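You operate a simulated robot arm through the tools that you are given. There is no shell and no other tool. Be economical: measure what you need, move in short steps, check, and stop when the job is done.

You are at the controls of a simulated two-armed robot. One attempt, no reset.

## Task
Turn off both flames, clear the hob and lower the cooker lid once it is cool.
Fine: steel pot on the pot stand, frying pan on the counter by the cooker.
Where things are to end (x, y in the base frame): red frying pan within 70 mm of [110, 600].

It is judged by the outcome, as a careful person would: the job done as asked, and still so three seconds after it is handed in. It fails if anything else is knocked over, pushed out of place, dropped, spilled or broken. Lids that push on must go on centred and level and be pressed home; caps that screw on are set level and turned clockwise until they are tight.

## Robot
Two 7-joint arms with two-finger parallel grippers on one trunk, on a base that drives. Base frame: it is fixed to the floor where the robot stands at the start and does not move with it; the origin is under the middle of the robot, x ahead of it, y to its left, z up. Lengths are in mm, angles in degrees, forces in N, time in s.
The left shoulder is at the start at [36, 174, 1347], the right one opposite. With the tool pointing down near the work surface each hand reaches from about 100 to 640 mm from the robot's upright axis, wherever it stands, measured 20 degrees to its own side. Places, roughly: black cooker knob [400, 200, 800]; counter by the cooker [200, 700, 900]; covered cooker lid [700, 600, 1100]; pot stand [900, 100, 900]; red frying pan (38x20x8 cm) [400, 400, 900]; steel pot (29x15x11 cm) [600, 200, 900]. Payload 3.6 kg a hand.
The tool frame of a hand sits at the grasp point between the pads (the TCP): z along the fingers, y along the line on which they close. The tips reach 30 mm beyond it. The gripper opens to 110 mm. The fingers are 20 mm wide and 10 mm thick; the gripper's body (48 by 112 mm) begins 55 mm behind the TCP.
Orientation is told as [roll, pitch, yaw] about the base's x, y, z axes, in that order, counted from this pose: with the fingers straight down and closing along the base's y, the tool's x points along the base's -x, its y along +y and its z along -z.

## Interface
- The arms move only by the tool servo_tool. It takes "left_motion", "right_motion" or both (then of equal length, played together; a hand with none holds still); each is a list of rows, each an object (a shift or turn left out is 0, a gripper value left out holds the last) with "dr": the turn, a rotation vector about the tool's x, y, z in degrees, a list of three; "offset": the shift along the tool's x, y, z in mm, a list of three; "hand": the opening, from 0 (shut) to 1 (fully open). In form: [{"dr": [rx, ry, rz], "offset": [tx, ty, tz], "hand": hand}, ...]. A call has 1 to 10 rows; each row is the pose to reach, as a shift and turn from the pose commanded when the call began, along the tool's axes at that moment. Rows are played at 5 a second. More than 50 mm and 8.6 degrees between two rows, or a gripper value outside its range, and nothing of the call is played. A pose out of reach is approached as far as the arm can. The call stops where the force on the tool passes 40 N (or 10 N more than at its start, if that is more) or the arm is blocked; 0.2 s more then pass. Each finger travels about 153 mm/s and halts on what it meets, pressing with about 44 N; the grip force reading is that of the motor and also rises with nothing between the fingers. The clock runs only during rows and for 0.2 s after the last one: add rows that repeat a pose to give the fingers time. The reply holds the time, the measured pose of the TCP, the force on the tool along the base axes, the opening and the grip force, in the units named above and with some noise, with the torque about the TCP (base axes, N m) and any sound that the robot's microphone picked up, and new pictures: "pictures" is both (left out), scene, wrist or none (wrist: the cameras of the hands that moved).
- Cameras (640 x 400 px; columns grow to the right, rows downward): "scene" is now at [112.6, 39.8, 1544.1]; the picture's right is [0.43, -0.90, 0.00], its down [-0.32, -0.15, -0.94] and it looks along [0.85, 0.40, -0.35] (base axes); focal length 214 px, centre (320, 200). "left" rides on the left gripper at [72, -17, -103] in its tool frame; the picture's right is [0.23, 0.97, 0.00], its down [-0.76, 0.18, -0.62] and it looks along [-0.61, 0.14, 0.78] (tool axes); focal length 222 px, centre (320, 200). "right" rides on the right gripper at [72, 17, -103] in its tool frame; the picture's right is [-0.23, 0.97, 0.00], its down [-0.76, -0.18, -0.62] and it looks along [-0.61, -0.14, 0.78] (tool axes); focal length 222 px, centre (320, 200). There is no depth. A picture from a camera that has moved, and an enlarged one, comes with that camera's place and axes in the base frame and with its lens.
- raise_lower(by): slides the trunk up (or, below 0, down) by that many mm; the arms and the scene camera ride with it, the base frame stays. It gives what a move gives, with no picture.
- drive_base(legs): drives the robot by 1 to 6 legs, each [ahead, left, turn to the left] in mm, mm and degrees, along the robot's own axes; the way and the turn of a leg run together, so that a leg with both is an arc; at most 1500 mm and 180 degrees a leg. The arms and the cameras ride along, it lands a little off, and it stops where it bumps. It gives what a move gives, and a new picture of the scene camera.
- pan_tilt(pan, tilt): turns the head with the scene camera to pan (to the left, within 86 degrees either way) and tilt (down, from -29 to 69), counted from straight ahead of the robot. It gives what a move gives, and a new picture of the scene camera.
- close_up(camera, box): a new picture of the part [left, top, right, bottom] of that camera's present view, enlarged. No time passes.
- job_done(): hands the job in; it is judged then, once.

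Go step by step. Nothing tells you exact positions but the pictures and the camera data: compare them with the known pose of the tool, close in by small moves and look again before you grip or let go. The budget is 120 turns and 260 pictures, counting those below and the enlarged ones. Unless the task says otherwise, let go and move clear before handing in, and close with one line.

The tools are called as a command line: name --argument value ..., lists and objects as JSON in quotes. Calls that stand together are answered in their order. servo_tool: Moves the arms, as the interface text tells. Its arguments: {"type":"object","properties":{"left_motion":{"type":"array"},"right_motion":{"type":"array"},"pictures":{"type":"string","enum":["both","scene","wrist","none"]}},"required":[]} The other tools are called the same way: raise_lower (by) slides the trunk up or down; drive_base (legs) drives the base; pan_tilt (pan, tilt) turns the head that bears the scene camera; close_up (camera, box) takes an enlarged picture of a part of a camera's view; job_done () hands the job in.

At the start:

```text
time: 0.0
left_position: [349.6, 451.1, 1582.7]
left_tool_rot: [0.1, 0.0, 0.0]
left_force: [-0.5, 0.6, -0.4]
left_torque: [0.01, 0.0, 0.01]
left_width: 110.0
left_grip_force: 0.1
right_position: [283.4, 27.2, 1565.5]
right_tool_rot: [0.0, 0.2, 0.1]
right_force: [0.4, -0.5, 0.2]
right_torque: [-0.01, 0.0, 0.04]
right_width: 109.9
right_grip_force: 0.0
trunk travel left (down, up): [-461.0, 302.0]
robot x, y, heading: [-0.8, -1.3, -0.1]
head pan, tilt: [25.2, 20.6]
```

scene: 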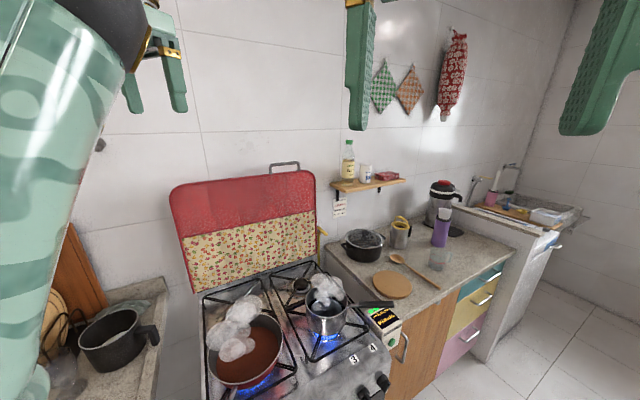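
right: 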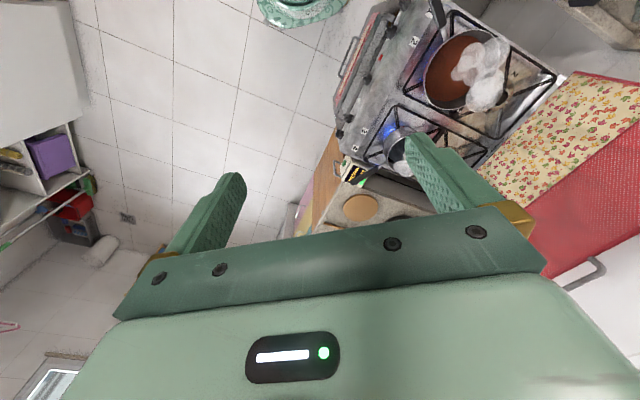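
left: 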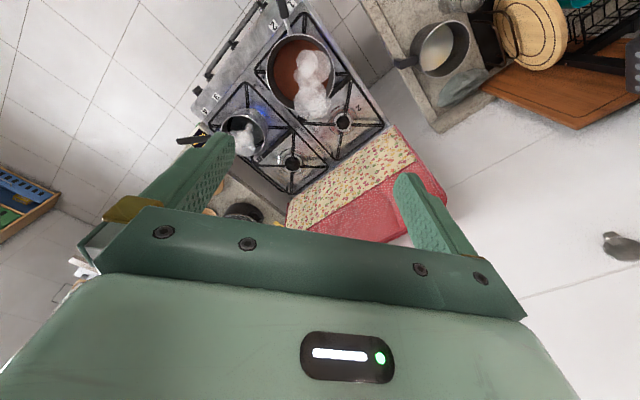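

I see the cooker with a red frying pan and a steel pot, both steaming over flames, and the knobs are at the lower right front. I'll look more closely before I act.

pan_tilt --pan 25 --tilt 50

close_up --camera "scene" --box '[160, 60, 480, 260]'

```text
time: 0.9
left_position: [348.3, 451.2, 1582.9]
left_tool_rot: [0.1, 0.0, 0.0]
left_force: [-0.2, 0.0, -0.3]
left_torque: [-0.01, 0.02, 0.01]
left_width: 109.9
left_grip_force: 0.0
right_position: [283.0, 25.4, 1564.9]
right_tool_rot: [0.0, 0.3, 0.0]
right_force: [0.0, -0.3, -0.2]
right_torque: [0.03, 0.01, -0.03]
right_width: 109.7
right_grip_force: 0.0
trunk travel left (down, up): [-461.0, 302.0]
robot x, y, heading: [5.6, 1.4, 0.1]
head pan, tilt: [25.0, 50.0]
camera scene: at [98.2, 32.8, 1499.6], right [0.42, -0.91, 0.0], down [-0.69, -0.32, -0.64], along [0.58, 0.27, -0.77], focal length 214 px, centre (320, 200)
```

scene: 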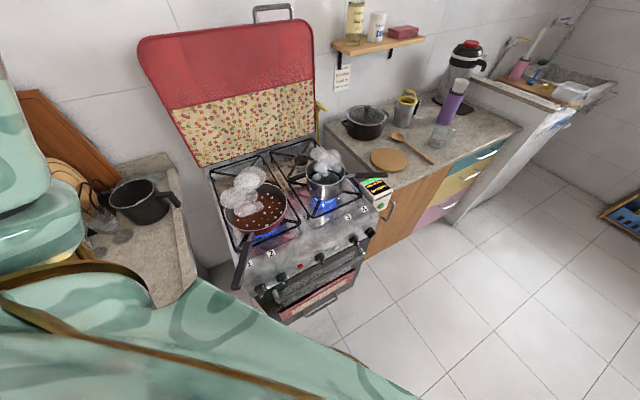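

```text
2.00 times, centred on (320, 160) of scene
camera zoom: at [98.2, 32.8, 1499.6], right [0.42, -0.91, 0.0], down [-0.69, -0.32, -0.64], along [0.58, 0.27, -0.77], focal length 429 px, centre (320, 280)
```

zoom: 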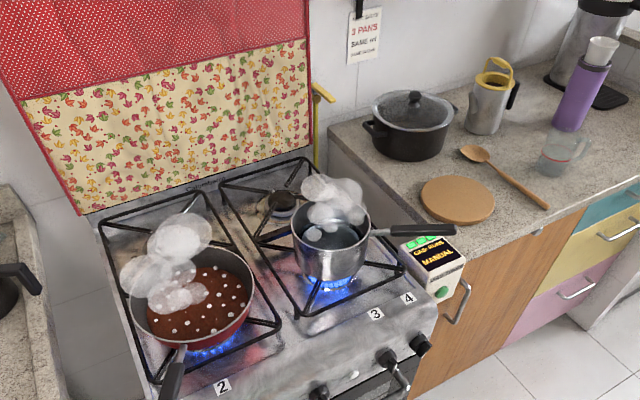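

The knobs are on the front panel with labels 1 to 4, and there is some kind of printed "manual" box. I'll zoom in on both.

close_up --camera "scene" --box '[220, 220, 380, 320]'

close_up --camera "scene" --box '[340, 160, 420, 210]'

close_up --camera "scene" --box '[320, 50, 368, 90]'

```text
4.00 times, centred on (300, 270) of scene
camera zoom: at [98.2, 32.8, 1499.6], right [0.42, -0.91, 0.0], down [-0.69, -0.32, -0.64], along [0.58, 0.27, -0.77], focal length 858 px, centre (400, -80)
```

zoom: 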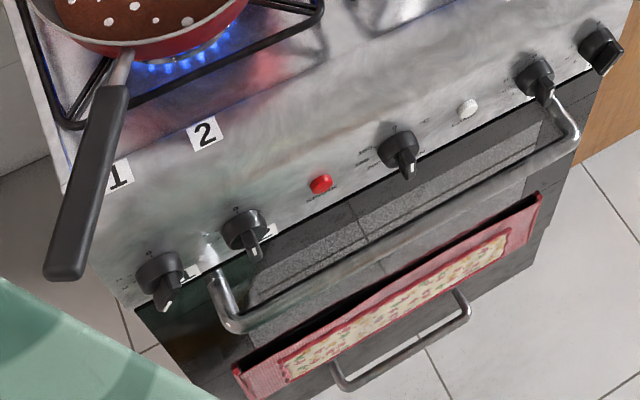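

```text
8.00 times, centred on (380, 185) of scene
camera zoom: at [98.2, 32.8, 1499.6], right [0.42, -0.91, 0.0], down [-0.69, -0.32, -0.64], along [0.58, 0.27, -0.77], focal length 1716 px, centre (-160, 320)
```

zoom: 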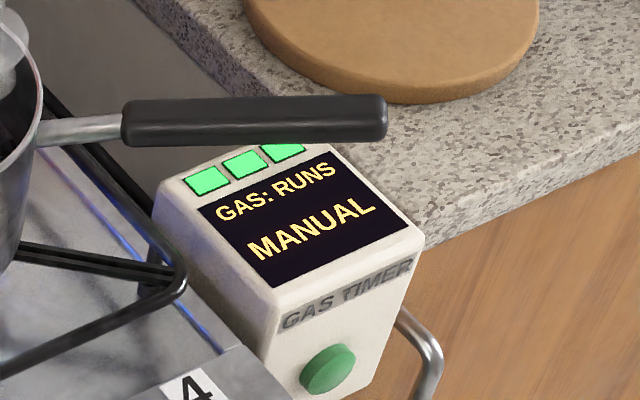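

```text
10.00 times, centred on (344, 70) of scene
camera zoom: at [98.2, 32.8, 1499.6], right [0.42, -0.91, 0.0], down [-0.69, -0.32, -0.64], along [0.58, 0.27, -0.77], focal length 2145 px, centre (80, 1500)
```

zoom: 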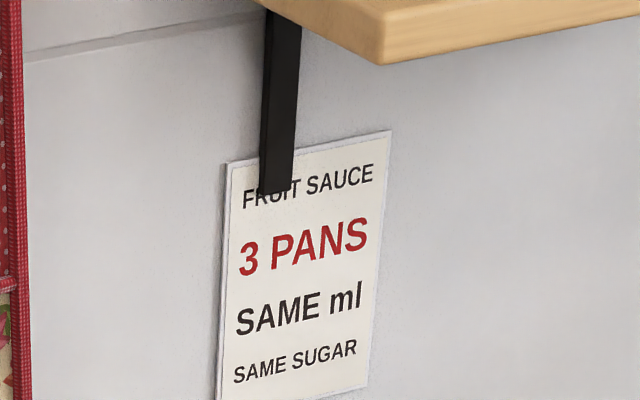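

The burners that are lit are front-left under the pan and front-right under the pot. The gas timer is in manual, so I'll leave it alone, and next I'll read the knobs.

close_up --camera "scene" --box '[245, 265, 301, 300]'

close_up --camera "scene" --box '[304, 243, 360, 278]'

close_up --camera "scene" --box '[332, 215, 388, 250]'

```text
11.43 times, centred on (273, 282) of scene
camera zoom: at [98.2, 32.8, 1499.6], right [0.42, -0.91, 0.0], down [-0.69, -0.32, -0.64], along [0.58, 0.27, -0.77], focal length 2451 px, centre (857, -743)
```

zoom: 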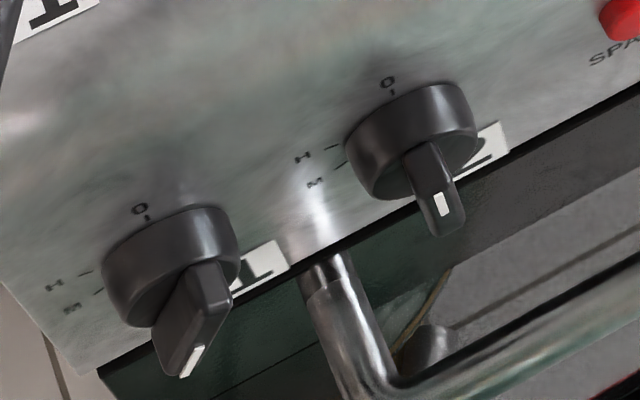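

```text
11.43 times, centred on (332, 260) of scene
camera zoom: at [98.2, 32.8, 1499.6], right [0.42, -0.91, 0.0], down [-0.69, -0.32, -0.64], along [0.58, 0.27, -0.77], focal length 2451 px, centre (183, -491)
```

zoom: 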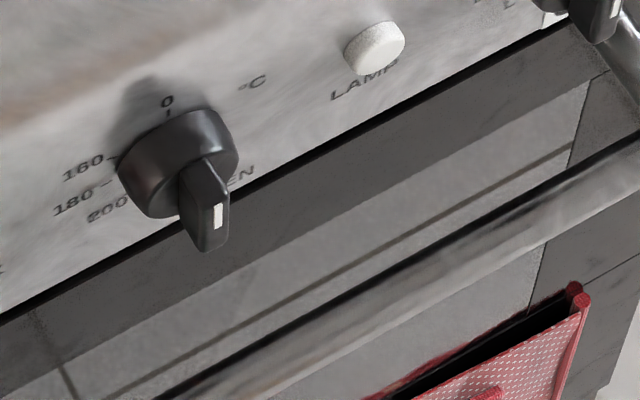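

```text
11.43 times, centred on (360, 232) of scene
camera zoom: at [98.2, 32.8, 1499.6], right [0.42, -0.91, 0.0], down [-0.69, -0.32, -0.64], along [0.58, 0.27, -0.77], focal length 2451 px, centre (-137, -171)
```

zoom: 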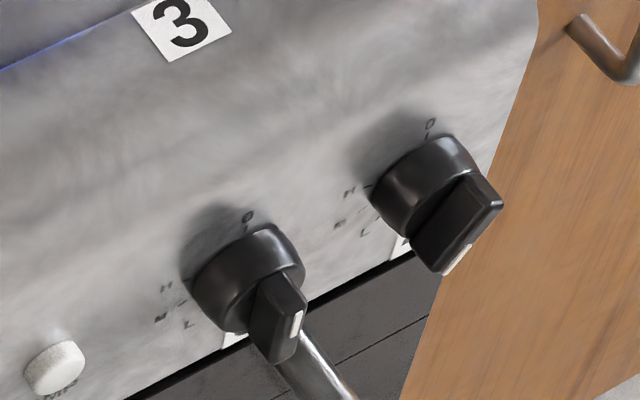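

Knobs 1 (far left) and 4 (far right) look turned on, while 2, 3 and the oven point to 0. The cooker is turned about 53° to my left, so I'll drive to stand squarely in front of it.

drive_base --legs '[[140, -135, 0], [0, 0, 52.7]]'

pan_tilt --pan 0 --tilt 50

```text
time: 4.9
left_position: [-11.7, 417.5, 1581.9]
left_tool_rot: [0.1, -0.1, 52.8]
left_force: [-0.3, -0.4, 0.1]
left_torque: [-0.05, -0.02, 0.03]
left_width: 110.1
left_grip_force: 0.0
right_position: [286.9, 108.0, 1564.7]
right_tool_rot: [0.1, 0.1, 52.7]
right_force: [0.2, 0.0, -0.1]
right_torque: [0.0, -0.01, 0.01]
right_width: 109.8
right_grip_force: 0.0
trunk travel left (down, up): [-461.0, 302.0]
robot x, y, heading: [137.3, -134.9, 52.6]
head pan, tilt: [25.0, 50.0]
camera scene: at [168.8, -34.4, 1499.5], right [0.98, -0.21, 0.0], down [-0.16, -0.75, -0.64], along [0.14, 0.63, -0.77], focal length 214 px, centre (320, 200)
```

scene: 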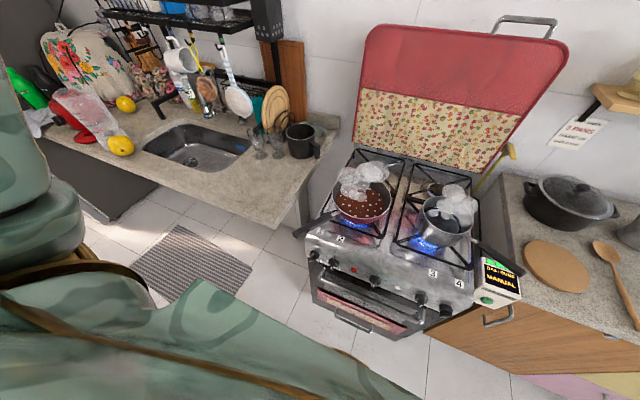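

```text
time: 5.8
left_position: [-12.0, 416.7, 1583.1]
left_tool_rot: [0.2, -0.1, 52.8]
left_force: [0.2, -1.1, -0.4]
left_torque: [0.0, 0.0, 0.0]
left_width: 109.9
left_grip_force: 0.0
right_position: [287.5, 108.0, 1564.0]
right_tool_rot: [0.1, 0.2, 52.7]
right_force: [0.7, -0.3, -0.5]
right_torque: [-0.01, 0.0, 0.02]
right_width: 109.9
right_grip_force: 0.2
trunk travel left (down, up): [-461.0, 302.0]
robot x, y, heading: [139.7, -132.2, 52.8]
head pan, tilt: [0.0, 50.0]
camera scene: at [199.0, -48.3, 1499.5], right [0.8, -0.6, 0.0], down [-0.46, -0.61, -0.64], along [0.39, 0.51, -0.77], focal length 214 px, centre (320, 200)
```

scene: 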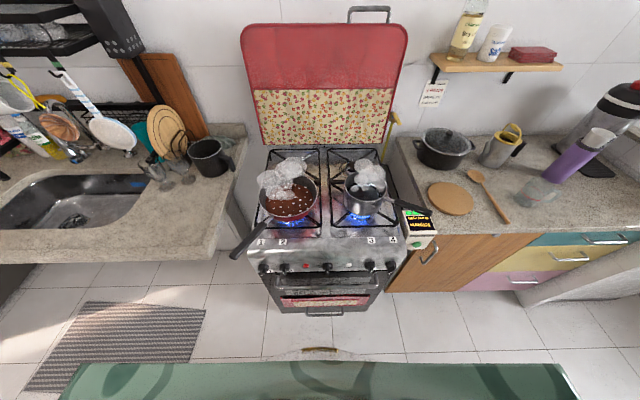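

Now I'm square to the cooker. I'll zoom in on the knobs and the left counter spot, which looks clear between the sink and the counter edge.

close_up --camera "scene" --box '[244, 240, 324, 290]'

close_up --camera "scene" --box '[340, 240, 420, 290]'

close_up --camera "scene" --box '[120, 130, 280, 270]'

```text
8.00 times, centred on (284, 265) of scene
camera zoom: at [199.0, -48.3, 1499.5], right [0.8, -0.6, 0.0], down [-0.46, -0.61, -0.64], along [0.39, 0.51, -0.77], focal length 1716 px, centre (608, -320)
```

zoom: 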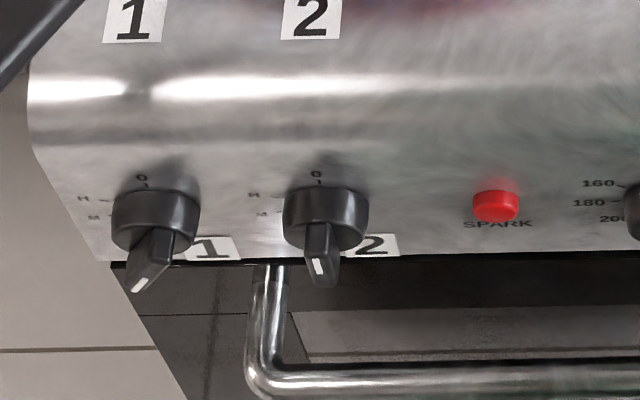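

```text
8.00 times, centred on (380, 265) of scene
camera zoom: at [199.0, -48.3, 1499.5], right [0.8, -0.6, 0.0], down [-0.46, -0.61, -0.64], along [0.39, 0.51, -0.77], focal length 1716 px, centre (-160, -320)
```

zoom: 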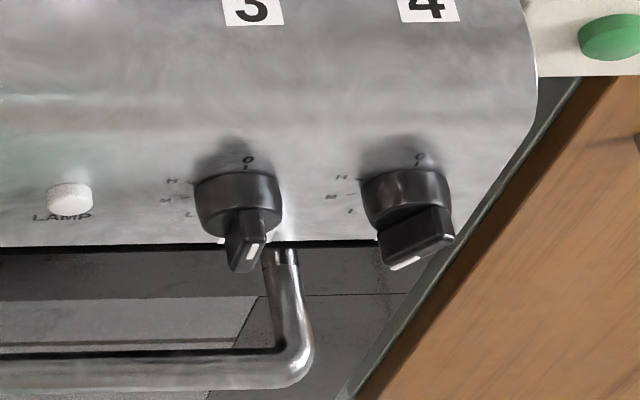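

```text
2.86 times, centred on (200, 200) of scene
camera zoom: at [199.0, -48.3, 1499.5], right [0.8, -0.6, 0.0], down [-0.46, -0.61, -0.64], along [0.39, 0.51, -0.77], focal length 613 px, centre (663, 200)
```

zoom: 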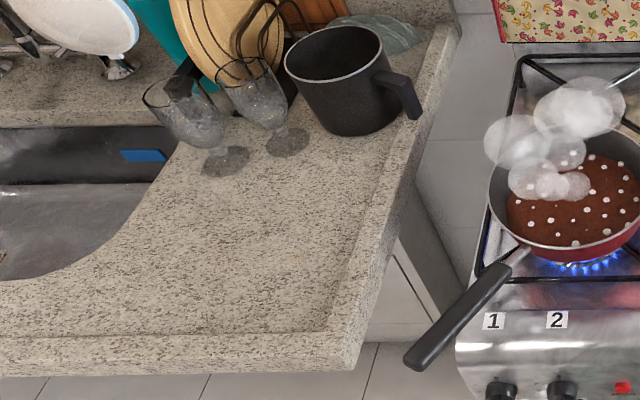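

Knob 1 (pan) and knob 4 (pot) are the ones turned on. I'll lower the trunk so that I see the panel more from the front and the arms can point forward.

raise_lower --by -330

close_up --camera "scene" --box '[220, 200, 420, 325]'

```text
time: 9.0
left_position: [-12.3, 416.3, 1252.0]
left_tool_rot: [0.4, -0.1, 52.8]
left_force: [-0.1, -0.3, -0.3]
left_torque: [0.0, 0.01, 0.02]
left_width: 109.9
left_grip_force: 0.0
right_position: [286.6, 108.9, 1234.2]
right_tool_rot: [0.1, 0.1, 52.7]
right_force: [-0.3, 0.5, 0.1]
right_torque: [0.02, 0.03, -0.01]
right_width: 109.9
right_grip_force: 0.1
trunk travel left (down, up): [-131.0, 632.0]
robot x, y, heading: [136.8, -135.5, 52.8]
head pan, tilt: [0.0, 50.0]
```

```text
3.20 times, centred on (320, 262) of scene
camera zoom: at [281.6, 60.2, 1160.7], right [0.8, -0.6, 0.0], down [-0.46, -0.61, -0.64], along [0.39, 0.51, -0.77], focal length 686 px, centre (320, 0)
```

zoom: 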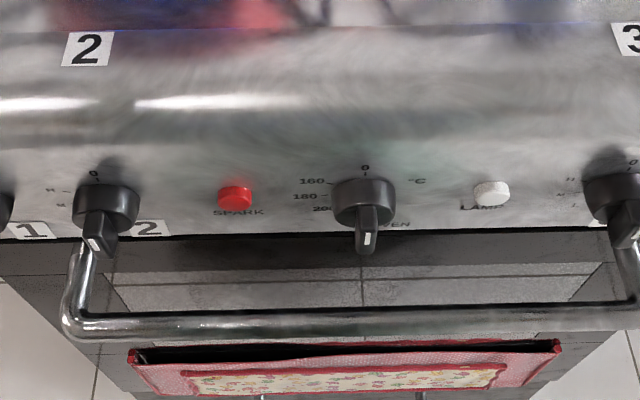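

The trunk leans as it lowers, so the hands kept their place. I'll bring both hands in front of the outer knobs with the fingers pointing forward, and look with the wrist cameras.

servo_tool --left_motion '[{"offset": [12, -26, 37], "dr": [0, -7.5, 0]}, {"offset": [25, -53, 74], "dr": [0, -15, 0]}, {"offset": [37, -79, 111], "dr": [0, -22.5, 0]}, {"offset": [50, -106, 148], "dr": [0, -30, 0]}, {"offset": [62, -132, 185], "dr": [0, -37.5, 0]}, {"offset": [75, -158, 222], "dr": [0, -45, 0]}, {"offset": [87, -185, 259], "dr": [0, -52.5, 0]}, {"offset": [100, -211, 296], "dr": [0, -60, 0]}, {"offset": [112, -238, 333], "dr": [0, -67.5, 0]}, {"offset": [125, -264, 370], "dr": [0, -75, 0]}]' --right_motion '[{"offset": [6, -25, 35], "dr": [0, -7.5, 0]}, {"offset": [12, -51, 71], "dr": [0, -15, 0]}, {"offset": [18, -76, 106], "dr": [0, -22.5, 0]}, {"offset": [24, -102, 142], "dr": [0, -30, 0]}, {"offset": [30, -127, 177], "dr": [0, -37.5, 0]}, {"offset": [36, -152, 212], "dr": [0, -45, 0]}, {"offset": [42, -178, 248], "dr": [0, -52.5, 0]}, {"offset": [48, -203, 283], "dr": [0, -60, 0]}, {"offset": [54, -229, 319], "dr": [0, -67.5, 0]}, {"offset": [60, -254, 354], "dr": [0, -75, 0]}]'

```text
time: 9.7
left_position: [15.1, 365.1, 1174.1]
left_tool_rot: [0.4, -15.1, 52.6]
left_force: [-1.1, 0.5, -0.9]
left_torque: [0.0, -0.01, -0.04]
left_width: 109.6
left_grip_force: 0.1
right_position: [322.5, 71.5, 1168.0]
right_tool_rot: [1.4, -15.5, 52.0]
right_force: [13.3, 6.8, 9.4]
right_torque: [-0.52, -0.19, 0.77]
right_width: 109.9
right_grip_force: 0.0
trunk travel left (down, up): [-131.0, 632.0]
robot x, y, heading: [134.3, -138.1, 52.8]
head pan, tilt: [0.0, 50.0]
stopped in row 3 (right hand): the force on the tool passed its limit at 56 N (the readings are from after the stop); the commanded pose is now the measured one
camera scene: at [281.9, 59.0, 1158.8], right [0.79, -0.61, 0.0], down [-0.48, -0.62, -0.62], along [0.38, 0.49, -0.78], focal length 214 px, centre (320, 200)
camera right: at [252.0, 4.5, 1248.8], right [-0.63, 0.77, 0.08], down [0.5, 0.33, 0.8], along [0.59, 0.55, -0.59], focal length 222 px, centre (320, 200)
camera left: at [-30.4, 277.5, 1256.4], right [-0.91, 0.42, -0.05], down [0.21, 0.56, 0.8], along [0.36, 0.72, -0.6], focal length 222 px, centre (320, 200)
```

scene: 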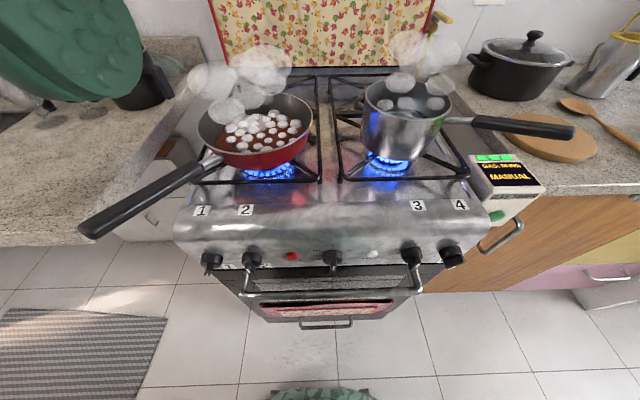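
right: 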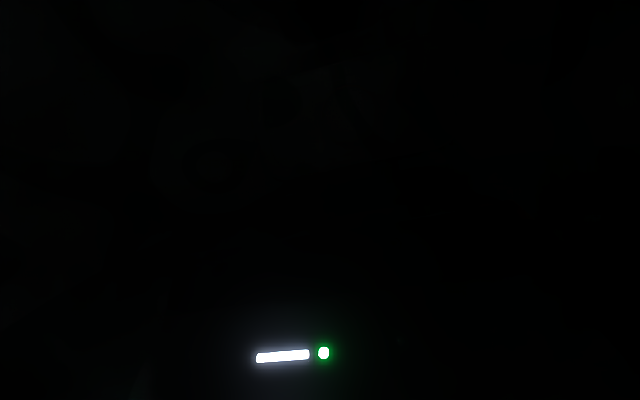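
left: 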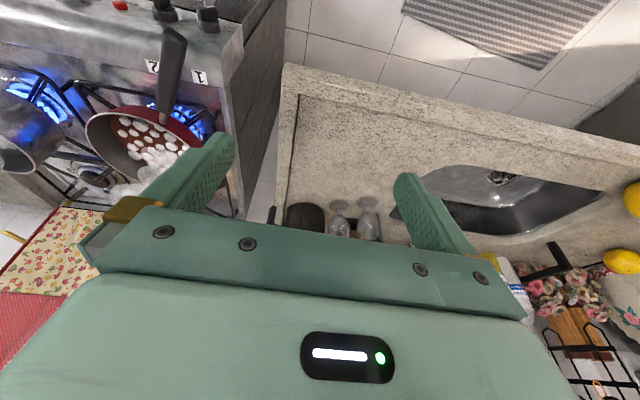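

The right hand brushed my own head, so I'll move it outward to the right. After that I'll back the base off for room.

servo_tool --right_motion '[{"offset": [0, -40, 0]}, {"offset": [0, -85, 0]}, {"offset": [0, -130, 0]}, {"offset": [0, -175, 0]}, {"offset": [0, -215, 0]}]'

drive_base --legs '[[-150, 0, 0]]'

```text
time: 10.8
left_position: [13.8, 363.2, 1175.8]
left_tool_rot: [0.6, -15.1, 52.6]
left_force: [-0.1, -0.4, 1.5]
left_torque: [0.0, 0.01, 0.02]
left_width: 110.2
left_grip_force: 0.1
right_position: [493.3, -59.6, 1165.1]
right_tool_rot: [1.5, -15.4, 51.8]
right_force: [-0.3, -0.1, -0.1]
right_torque: [0.02, -0.01, 0.0]
right_width: 110.0
right_grip_force: 0.0
trunk travel left (down, up): [-131.0, 632.0]
robot x, y, heading: [134.1, -131.4, 52.6]
head pan, tilt: [0.0, 50.0]
camera scene: at [282.7, 59.9, 1160.5], right [0.8, -0.6, 0.0], down [-0.46, -0.61, -0.64], along [0.39, 0.51, -0.77], focal length 214 px, centre (320, 200)
camera right: at [422.3, -127.9, 1244.4], right [-0.63, 0.77, 0.08], down [0.5, 0.33, 0.8], along [0.59, 0.55, -0.6], focal length 222 px, centre (320, 200)
```

scene: 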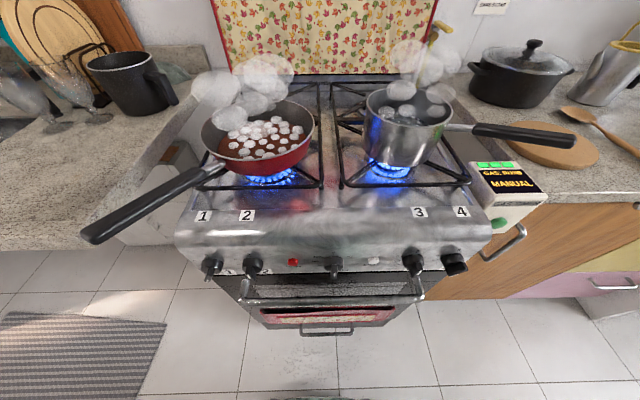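
right: 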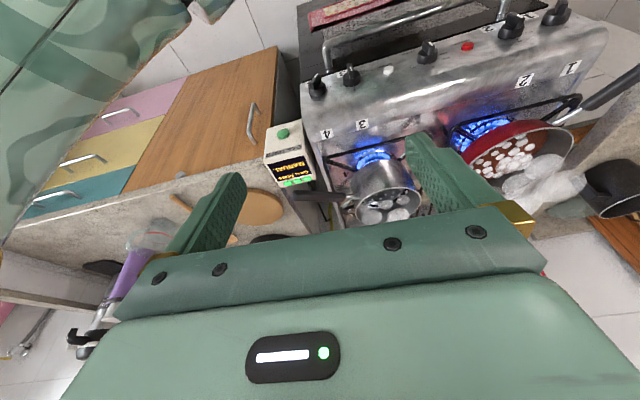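

```text
time: 12.2
left_position: [-75.9, 246.8, 1175.1]
left_tool_rot: [0.5, -15.2, 52.5]
left_force: [0.1, 0.7, -0.3]
left_torque: [0.04, 0.0, 0.01]
left_width: 110.0
left_grip_force: 0.1
right_position: [401.4, -176.9, 1165.3]
right_tool_rot: [1.3, -15.5, 51.7]
right_force: [-0.3, -0.1, 0.6]
right_torque: [-0.01, 0.0, 0.01]
right_width: 109.7
right_grip_force: 0.1
trunk travel left (down, up): [-131.0, 632.0]
robot x, y, heading: [47.4, -249.1, 52.9]
head pan, tilt: [0.0, 50.0]
camera scene: at [192.0, -58.5, 1160.8], right [0.8, -0.61, 0.0], down [-0.46, -0.61, -0.64], along [0.39, 0.51, -0.77], focal length 214 px, centre (320, 200)
```

scene: 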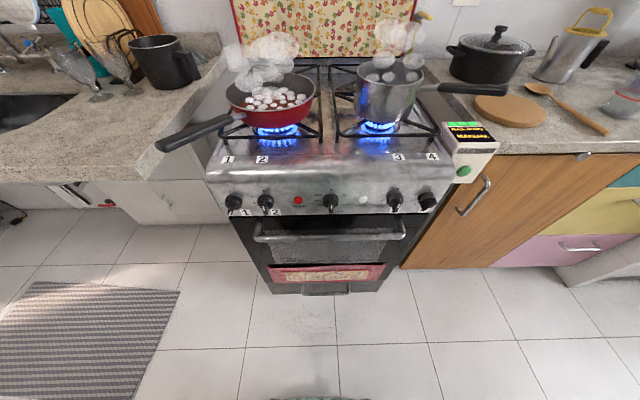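

I now have two views to triangulate from: knob 1 is near u=-5, n=374, z≈795 in cooker axes. I'll zoom in from here for precision and pointer angles.

close_up --camera "scene" --box '[204, 180, 284, 230]'

close_up --camera "scene" --box '[380, 180, 460, 230]'

```text
8.00 times, centred on (244, 205) of scene
camera zoom: at [192.0, -58.5, 1160.8], right [0.8, -0.61, 0.0], down [-0.46, -0.61, -0.64], along [0.39, 0.51, -0.77], focal length 1716 px, centre (928, 160)
```

zoom: 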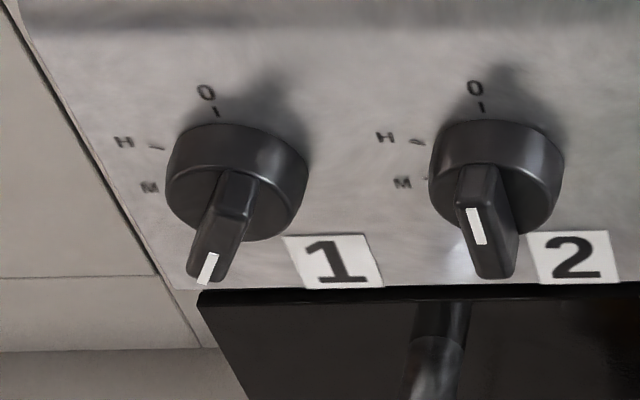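

```text
8.00 times, centred on (420, 205) of scene
camera zoom: at [192.0, -58.5, 1160.8], right [0.8, -0.61, 0.0], down [-0.46, -0.61, -0.64], along [0.39, 0.51, -0.77], focal length 1716 px, centre (-480, 160)
```

zoom: 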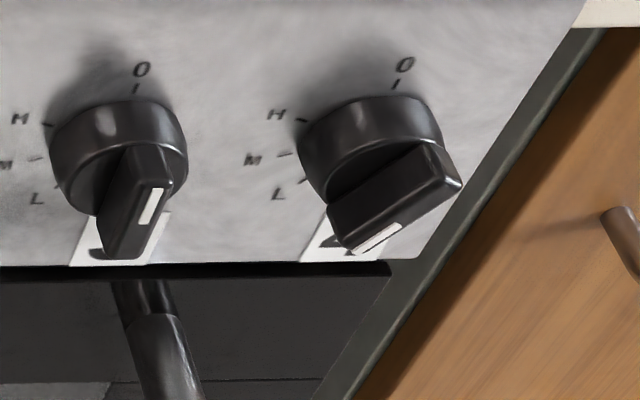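

From these views the bars of knobs 1 and 4 point to about L (lower-left), so off is clockwise to 0 at the top. The knob axes are roughly horizontal at z≈785, with u≈-7 and u≈443. I'll point both hands forward in front of them.

servo_tool --left_motion '[{"offset": [7.3, -20.3, 38.4], "dr": [0, -7.5, 0]}, {"offset": [14.6, -40.6, 76.8], "dr": [0, -15, 0]}, {"offset": [21.9, -60.9, 115.2], "dr": [0, -22.5, 0]}, {"offset": [29.2, -81.2, 153.6], "dr": [0, -30, 0]}, {"offset": [36.5, -101.5, 192], "dr": [0, -37.5, 0]}, {"offset": [43.8, -121.8, 230.4], "dr": [0, -45, 0]}, {"offset": [51.1, -142.1, 268.8], "dr": [0, -52.5, 0]}, {"offset": [58.4, -162.4, 307.2], "dr": [0, -60, 0]}, {"offset": [65.7, -182.7, 345.6], "dr": [0, -67.5, 0]}, {"offset": [73, -203, 384], "dr": [0, -75, 0]}]' --right_motion '[{"offset": [2.2, -1.6, 38.7], "dr": [0, -7.5, 0]}, {"offset": [4.4, -3.2, 77.4], "dr": [0, -15, 0]}, {"offset": [6.6, -4.8, 116.1], "dr": [0, -22.5, 0]}, {"offset": [8.8, -6.4, 154.8], "dr": [0, -30, 0]}, {"offset": [11, -8, 193.5], "dr": [0, -37.5, 0]}, {"offset": [13.2, -9.6, 232.2], "dr": [0, -45, 0]}, {"offset": [15.4, -11.2, 270.9], "dr": [0, -52.5, 0]}, {"offset": [17.6, -12.8, 309.6], "dr": [0, -60, 0]}, {"offset": [19.8, -14.4, 348.3], "dr": [0, -67.5, 0]}, {"offset": [22, -16, 387], "dr": [0, -75, 0]}]'

```text
time: 14.4
left_position: [93.9, 354.3, 796.3]
left_tool_rot: [100.4, -89.6, -47.4]
left_force: [0.5, -0.5, 0.1]
left_torque: [-0.04, -0.03, 0.03]
left_width: 109.7
left_grip_force: 0.0
left hand out of reach, approached as far as the arm can: row 2, 3, 4, 5, 6, 7, 8, 9, 10
right_position: [648.3, -157.1, 824.7]
right_tool_rot: [51.0, -88.9, 4.2]
right_force: [-0.4, -1.6, -0.5]
right_torque: [0.05, -0.05, 0.02]
right_width: 110.1
right_grip_force: 0.1
right hand out of reach, approached as far as the arm can: row 3, 4, 5, 6, 7, 8, 9, 10
trunk travel left (down, up): [-131.0, 632.0]
robot x, y, heading: [47.7, -247.5, 52.7]
head pan, tilt: [0.0, 50.0]
camera scene: at [192.7, -58.0, 1160.3], right [0.8, -0.61, 0.0], down [-0.46, -0.61, -0.64], along [0.39, 0.51, -0.77], focal length 214 px, centre (320, 200)
camera right: at [575.5, -232.0, 753.4], right [-0.79, 0.56, 0.24], down [-0.2, -0.61, 0.77], along [0.58, 0.56, 0.59], focal length 222 px, centre (320, 200)
camera left: at [44.9, 261.7, 723.6], right [-0.78, 0.59, -0.22], down [-0.51, -0.39, 0.76], along [0.36, 0.71, 0.61], focal length 222 px, centre (320, 200)
```

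scene: 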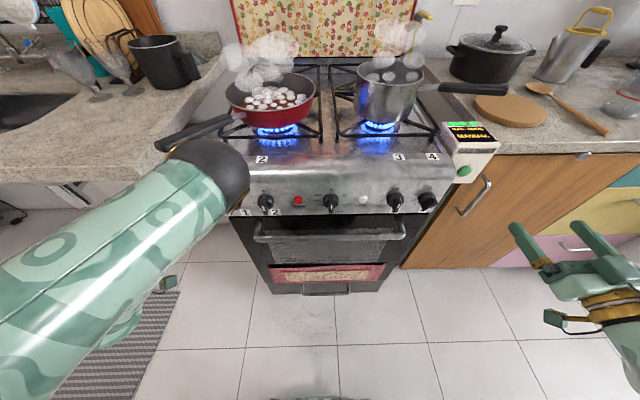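
right: 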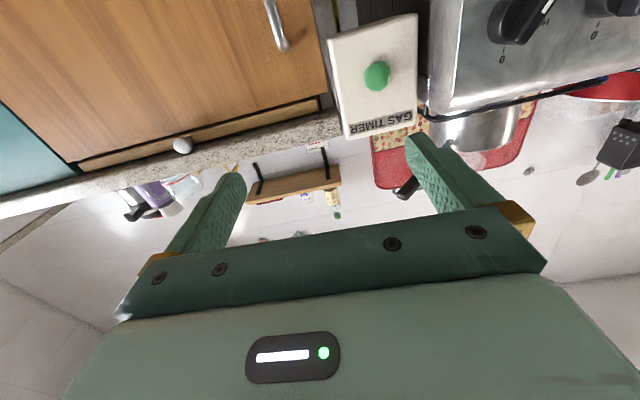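
left: 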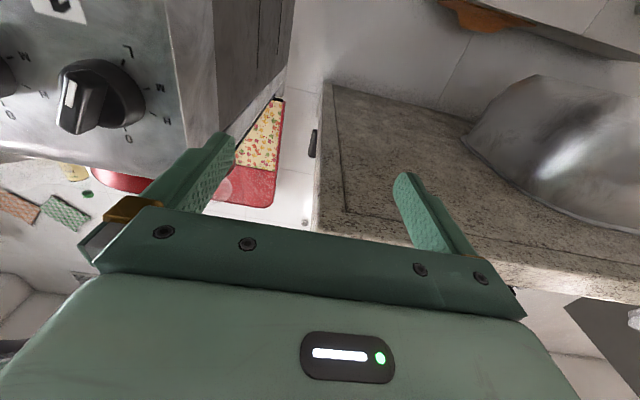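

Forward-pointing hands won't fit this close to my body. I'll back off a bit more, then move the hands to the knob lines.

drive_base --legs '[[-120, 0, 0]]'

```text
time: 15.7
left_position: [19.9, 256.8, 797.3]
left_tool_rot: [95.2, -89.6, -42.3]
left_force: [0.4, -0.3, 0.3]
left_torque: [0.01, -0.01, -0.04]
left_width: 109.8
left_grip_force: 0.0
right_position: [573.5, -255.4, 824.8]
right_tool_rot: [64.1, -88.6, -9.5]
right_force: [-0.9, -0.7, -0.1]
right_torque: [0.02, 0.02, -0.01]
right_width: 110.3
right_grip_force: 0.0
trunk travel left (down, up): [-131.0, 632.0]
robot x, y, heading: [-26.5, -349.0, 52.6]
head pan, tilt: [0.0, 50.0]
camera scene: at [118.3, -155.2, 1160.7], right [0.8, -0.61, 0.0], down [-0.46, -0.61, -0.64], along [0.39, 0.51, -0.77], focal length 214 px, centre (320, 200)
```

scene: 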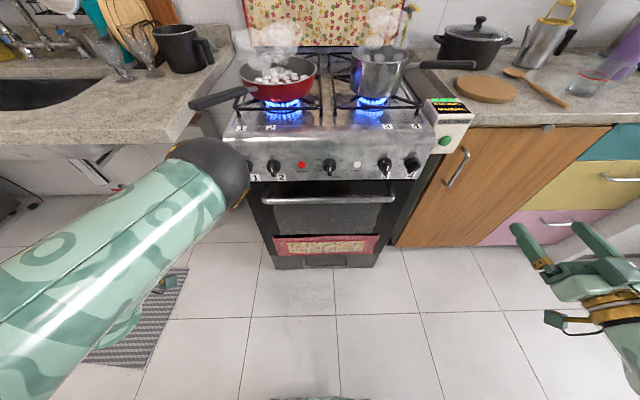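

Now there is room, so I'll bring both hands level with the knobs about 80 mm in front of them.

servo_tool --left_motion '[{"offset": [2, -26, 14]}, {"offset": [5, -53, 29]}, {"offset": [7, -79, 44]}, {"offset": [10, -106, 58]}, {"offset": [12, -132, 73]}, {"offset": [12, -132, 73]}]' --right_motion '[{"offset": [8, 33, 29]}, {"offset": [16, 67, 59]}, {"offset": [24, 100, 88]}, {"offset": [32, 134, 118]}, {"offset": [40, 168, 147]}, {"offset": [40, 168, 147]}]'

```text
time: 17.1
left_position: [88.6, 315.4, 772.9]
left_tool_rot: [88.6, -89.6, -35.7]
left_force: [-0.3, 0.7, 0.2]
left_torque: [-0.02, 0.0, 0.0]
left_width: 109.9
left_grip_force: 0.0
left hand out of reach, approached as far as the arm can: row 1, 2, 3, 4, 5, 6
right_position: [589.4, -211.6, 876.3]
right_tool_rot: [61.4, -88.5, -6.8]
right_force: [-0.9, 0.2, -0.1]
right_torque: [-0.02, 0.02, 0.0]
right_width: 109.7
right_grip_force: 0.0
right hand out of reach, approached as far as the arm can: row 1, 2, 3, 4, 5, 6
trunk travel left (down, up): [-131.0, 632.0]
robot x, y, heading: [-28.5, -345.2, 52.8]
head pan, tilt: [0.0, 50.0]
camera scene: at [118.9, -154.4, 1160.4], right [0.8, -0.61, 0.0], down [-0.46, -0.61, -0.64], along [0.39, 0.51, -0.77], focal length 214 px, centre (320, 200)
camera right: at [514.5, -285.7, 806.1], right [-0.79, 0.56, 0.25], down [-0.2, -0.61, 0.77], along [0.58, 0.55, 0.59], focal length 222 px, centre (320, 200)
camera left: at [38.0, 221.9, 699.6], right [-0.78, 0.59, -0.22], down [-0.51, -0.39, 0.76], along [0.36, 0.71, 0.61], focal length 222 px, centre (320, 200)
```

scene: 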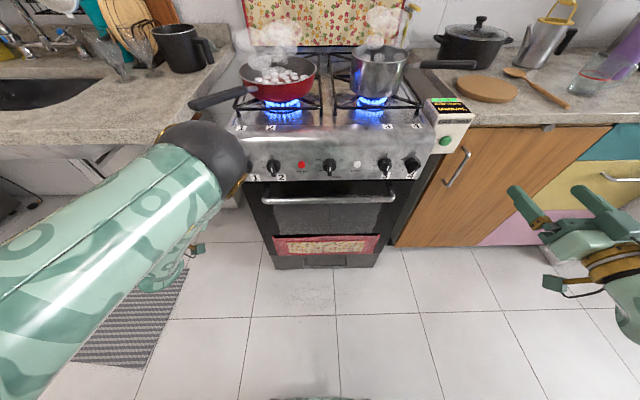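
right: 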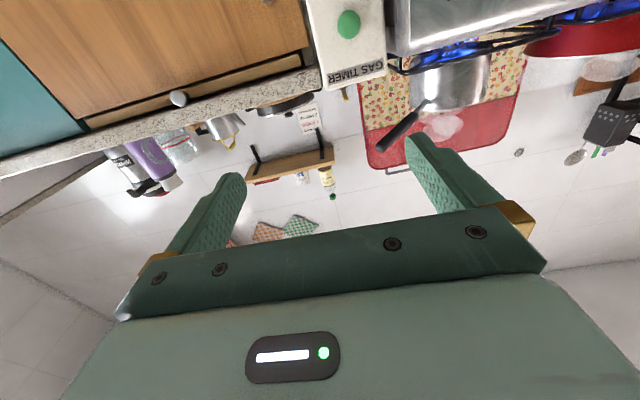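
left: 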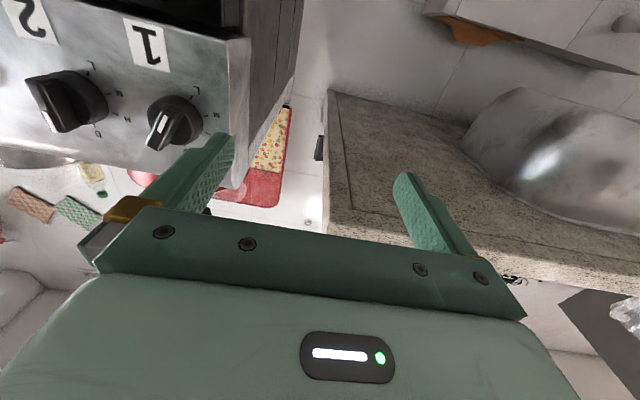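

Horizontal fingers are awkward for these arms. I'll tilt them downward instead and turn the knobs by pressing their bars with closed fingertips: the right-hand bar end goes down, which is clockwise.

servo_tool --left_motion '[{"offset": [-8, -12, -11], "dr": [0, 5.5, 0], "hand": 0}, {"offset": [-17, -24, -23], "dr": [0, 11, 0]}, {"offset": [-25, -36, -35], "dr": [0, 16.5, 0]}, {"offset": [-34, -48, -46], "dr": [0, 22, 0]}, {"offset": [-42, -60, -58], "dr": [0, 27.5, 0]}, {"offset": [-51, -72, -70], "dr": [0, 33, 0]}, {"offset": [-60, -84, -81], "dr": [0, 38.5, 0]}, {"offset": [-68, -97, -93], "dr": [0, 44, 0]}, {"offset": [-77, -110, -105], "dr": [0, 50, 0]}, {"offset": [-77, -110, -105], "dr": [0, 50, 0]}]' --right_motion '[{"offset": [-2, 15, 1], "dr": [0, 7.7, 0], "hand": 0}, {"offset": [-5, 30, 3], "dr": [0, 15.4, 0]}, {"offset": [-8, 46, 4], "dr": [0, 23.1, 0]}, {"offset": [-10, 61, 6], "dr": [0, 30.8, 0]}, {"offset": [-13, 76, 7], "dr": [0, 38.5, 0]}, {"offset": [-16, 92, 9], "dr": [0, 46.2, 0]}, {"offset": [-18, 107, 10], "dr": [0, 53.9, 0]}, {"offset": [-21, 122, 11], "dr": [0, 61.6, 0]}, {"offset": [-24, 138, 13], "dr": [0, 69, 0]}, {"offset": [-24, 138, 13], "dr": [0, 69, 0]}]'

```text
time: 19.2
left_position: [19.5, 235.5, 848.1]
left_tool_rot: [0.5, -39.8, 52.5]
left_force: [0.0, -0.1, -0.3]
left_torque: [0.02, 0.0, 0.01]
left_width: 0.0
left_grip_force: 37.5
left hand out of reach, approached as far as the arm can: row 1, 2, 3, 4, 5, 6, 7, 8, 9, 10
right_position: [476.5, -113.2, 909.3]
right_tool_rot: [1.5, -20.2, 54.0]
right_force: [-0.5, -0.8, -0.3]
right_torque: [-0.03, 0.01, -0.03]
right_width: 0.0
right_grip_force: 37.5
right hand out of reach, approached as far as the arm can: row 2, 3, 4, 5, 6
trunk travel left (down, up): [-131.0, 632.0]
robot x, y, heading: [-27.4, -346.6, 52.7]
head pan, tilt: [0.0, 50.0]
camera scene: at [119.0, -154.5, 1160.4], right [0.8, -0.61, 0.0], down [-0.46, -0.61, -0.64], along [0.39, 0.51, -0.77], focal length 214 px, centre (320, 200)
camera right: at [405.7, -188.7, 981.6], right [-0.67, 0.74, 0.1], down [0.45, 0.29, 0.84], along [0.59, 0.61, -0.53], focal length 222 px, centre (320, 200)
camera left: at [-40.1, 128.3, 880.6], right [-0.88, 0.45, -0.14], down [-0.03, 0.25, 0.97], along [0.47, 0.86, -0.21], focal length 222 px, centre (320, 200)
```

scene: 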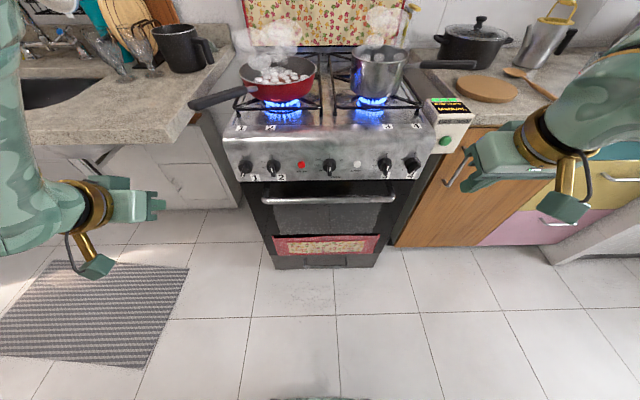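
right: 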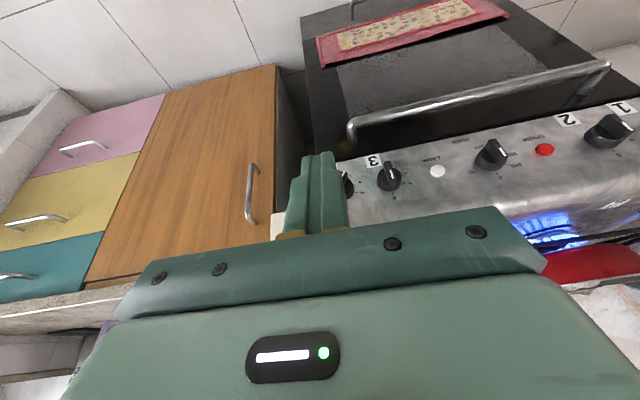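
left: 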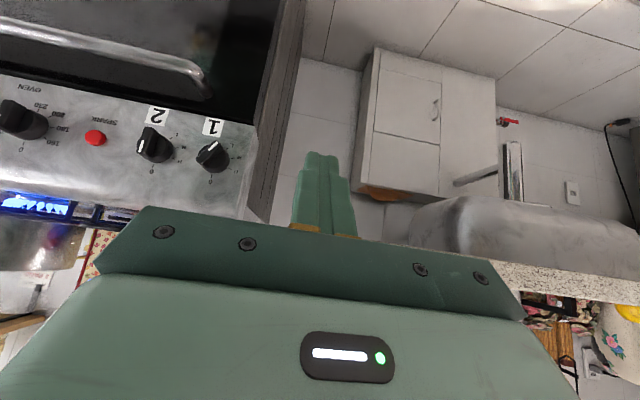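

The hands are well placed now. I'll look at knob 1 frontally with the left camera and knob 4 with the scene camera.

close_up --camera "left" --box '[120, 100, 248, 190]'

close_up --camera "scene" --box '[370, 140, 450, 190]'

```text
4.44 times, centred on (184, 145) of left
camera zoom: at [-40.1, 128.3, 880.6], right [-0.88, 0.45, -0.14], down [-0.03, 0.25, 0.97], along [0.47, 0.86, -0.21], focal length 987 px, centre (924, 444)
```

zoom: 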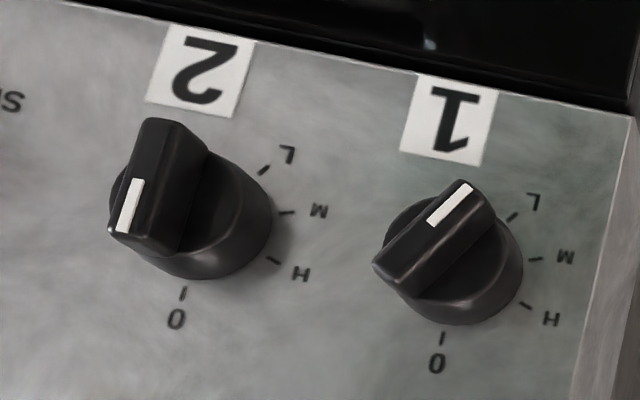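

```text
8.00 times, centred on (410, 165) of scene
camera zoom: at [119.0, -154.5, 1160.4], right [0.8, -0.61, 0.0], down [-0.46, -0.61, -0.64], along [0.39, 0.51, -0.77], focal length 1716 px, centre (-400, 480)
```

zoom: 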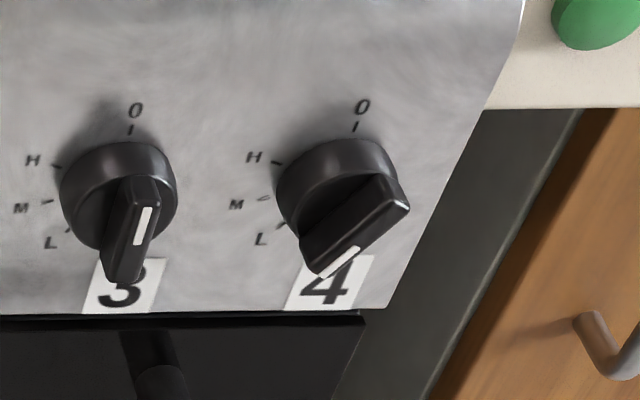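

Both pointers are at L. Knob 4 is at u≈442, z≈784, with its bar face near n≈365. I'll drive 80 mm closer and start with knob 4.

drive_base --legs '[[80, 0, 0]]'

```text
time: 20.3
left_position: [68.9, 300.3, 847.8]
left_tool_rot: [0.6, -39.9, 52.5]
left_force: [0.9, -0.6, 0.1]
left_torque: [0.01, -0.01, -0.02]
left_width: 0.0
left_grip_force: 38.2
right_position: [525.0, -48.1, 907.8]
right_tool_rot: [1.4, -20.2, 54.1]
right_force: [0.0, 0.9, -0.1]
right_torque: [0.01, 0.0, -0.01]
right_width: 0.2
right_grip_force: 37.5
trunk travel left (down, up): [-131.0, 632.0]
robot x, y, heading: [24.2, -287.3, 52.7]
head pan, tilt: [0.0, 50.0]
camera scene: at [168.5, -89.9, 1160.1], right [0.8, -0.61, 0.0], down [-0.47, -0.61, -0.64], along [0.39, 0.51, -0.77], focal length 214 px, centre (320, 200)
```

scene: 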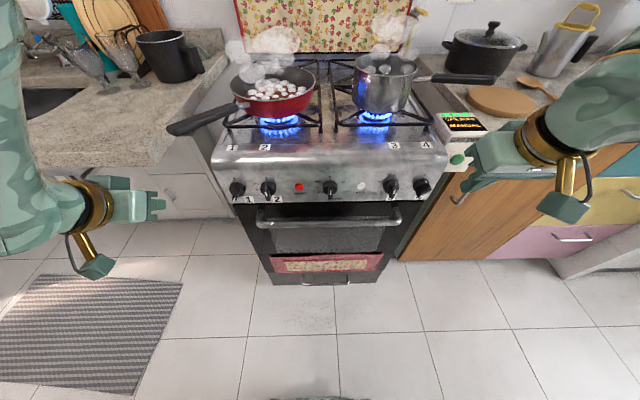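

I'm placing the closed right fingertips just above the right end of knob 4's bar.

servo_tool --right_motion '[{"offset": [-12, -4, 20]}, {"offset": [-25, -8, 41]}, {"offset": [-37, -12, 61]}, {"offset": [-50, -16, 82]}, {"offset": [-50, -16, 82]}]'

close_up --camera "scene" --box '[380, 140, 476, 200]'

```text
time: 21.5
left_position: [67.8, 299.1, 848.7]
left_tool_rot: [0.6, -40.0, 52.5]
left_force: [-0.2, -0.3, -1.1]
left_torque: [-0.03, 0.04, 0.01]
left_width: 0.0
left_grip_force: 37.8
right_position: [583.2, 3.8, 849.0]
right_tool_rot: [1.5, -20.4, 54.0]
right_force: [-0.6, 0.2, -0.5]
right_torque: [0.0, 0.0, -0.01]
right_width: 0.0
right_grip_force: 37.9
trunk travel left (down, up): [-131.0, 632.0]
robot x, y, heading: [21.3, -285.3, 52.8]
head pan, tilt: [0.0, 50.0]
camera scene: at [167.6, -91.0, 1160.5], right [0.8, -0.61, 0.0], down [-0.46, -0.61, -0.64], along [0.39, 0.51, -0.77], focal length 214 px, centre (320, 200)
camera right: at [510.7, -72.4, 921.3], right [-0.67, 0.74, 0.1], down [0.45, 0.29, 0.84], along [0.59, 0.61, -0.53], focal length 222 px, centre (320, 200)
```

scene: 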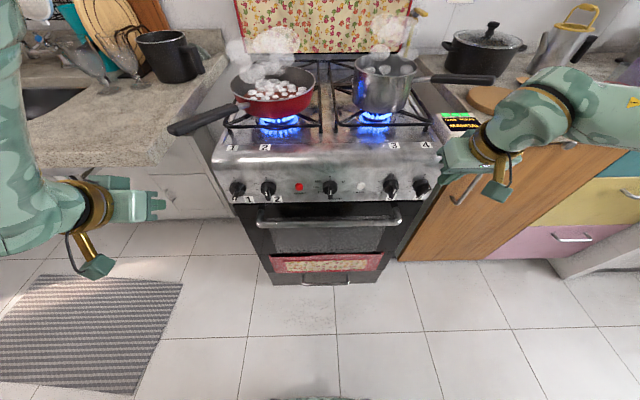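
right: 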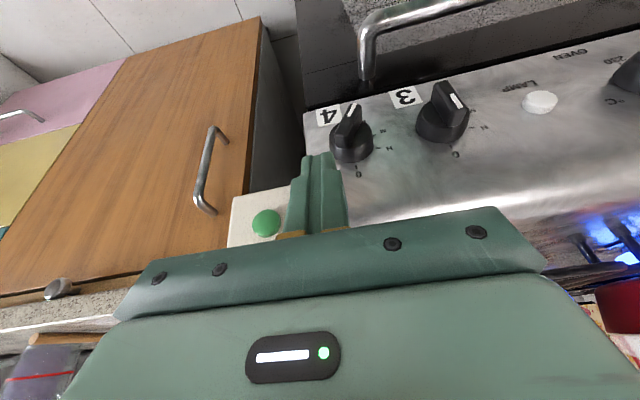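

```text
6.67 times, centred on (428, 170) of scene
camera zoom: at [167.6, -91.0, 1160.5], right [0.8, -0.61, 0.0], down [-0.46, -0.61, -0.64], along [0.39, 0.51, -0.77], focal length 1430 px, centre (-400, 400)
```

zoom: 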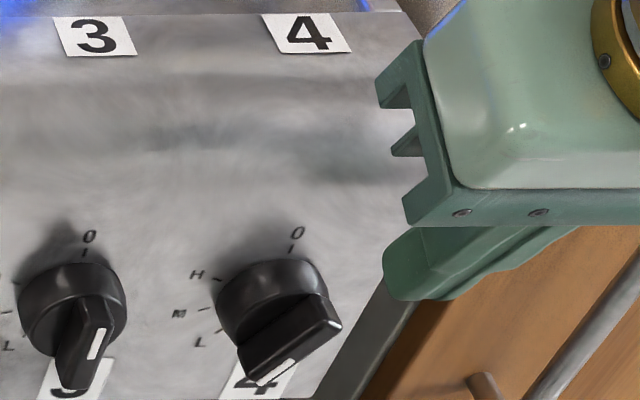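

The bar is steeper than I thought, about 30° off vertical with its upper end leaning right. I'll place the tip left of the upper end and then sweep clockwise around the knob.

servo_tool --right_motion '[{"offset": [1.9, 23, -0.7]}, {"offset": [1.9, 46.5, -0.7]}, {"offset": [5, 46.5, 8]}, {"offset": [8.7, 46.5, 18]}, {"offset": [8.7, 46.5, 18]}]' --pictures "wrist"

close_up --camera "scene" --box '[380, 140, 476, 200]'

close_up --camera "right" --box '[260, 80, 420, 230]'

```text
time: 22.7
left_position: [68.3, 299.7, 848.3]
left_tool_rot: [0.5, -40.0, 52.5]
left_force: [0.5, 0.1, 0.7]
left_torque: [-0.02, -0.06, 0.01]
left_width: 0.0
left_grip_force: 38.0
right_position: [542.5, 28.1, 830.1]
right_tool_rot: [1.3, -20.2, 54.1]
right_force: [0.5, -0.3, 0.4]
right_torque: [0.04, -0.01, 0.03]
right_width: 0.0
right_grip_force: 37.1
trunk travel left (down, up): [-131.0, 632.0]
robot x, y, heading: [20.1, -284.7, 52.7]
head pan, tilt: [0.0, 50.0]
camera right: at [470.7, -47.7, 902.7], right [-0.67, 0.74, 0.1], down [0.45, 0.29, 0.84], along [0.59, 0.61, -0.53], focal length 222 px, centre (320, 200)
```

right: 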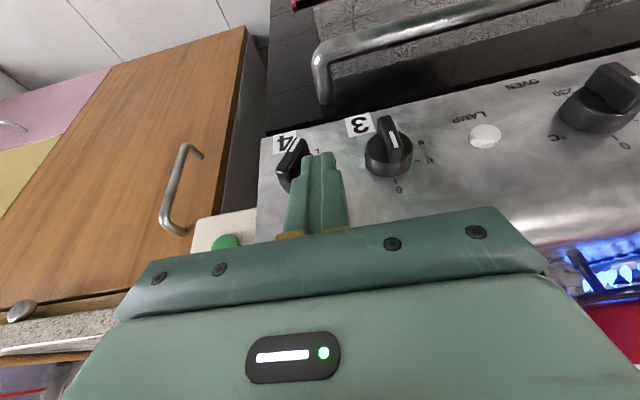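

```text
6.67 times, centred on (428, 170) of scene
camera zoom: at [167.7, -90.9, 1160.5], right [0.8, -0.61, 0.0], down [-0.46, -0.61, -0.64], along [0.39, 0.51, -0.77], focal length 1430 px, centre (-400, 400)
```

zoom: 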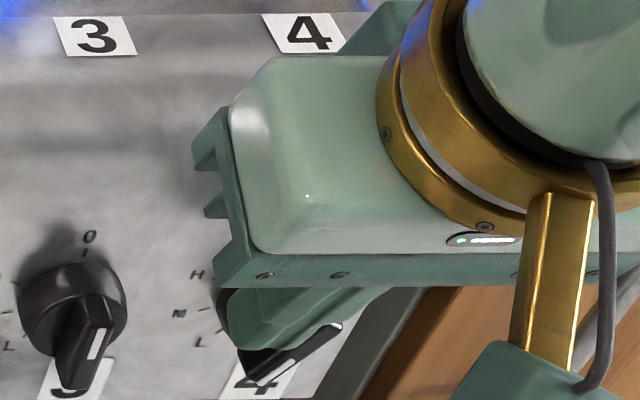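

```text
2.67 times, centred on (340, 155) of right
camera zoom: at [470.7, -47.7, 902.7], right [-0.67, 0.74, 0.1], down [0.45, 0.29, 0.84], along [0.59, 0.61, -0.53], focal length 592 px, centre (267, 320)
```

zoom: 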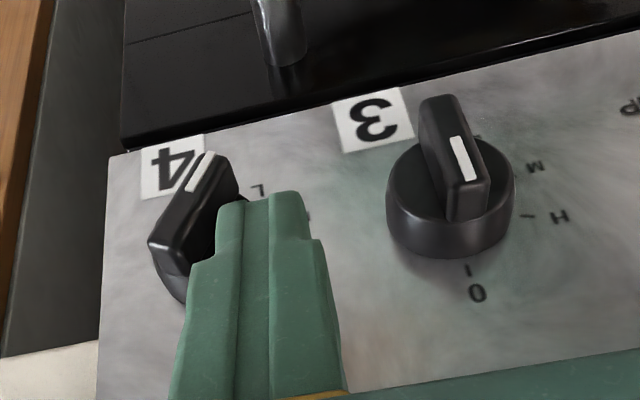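

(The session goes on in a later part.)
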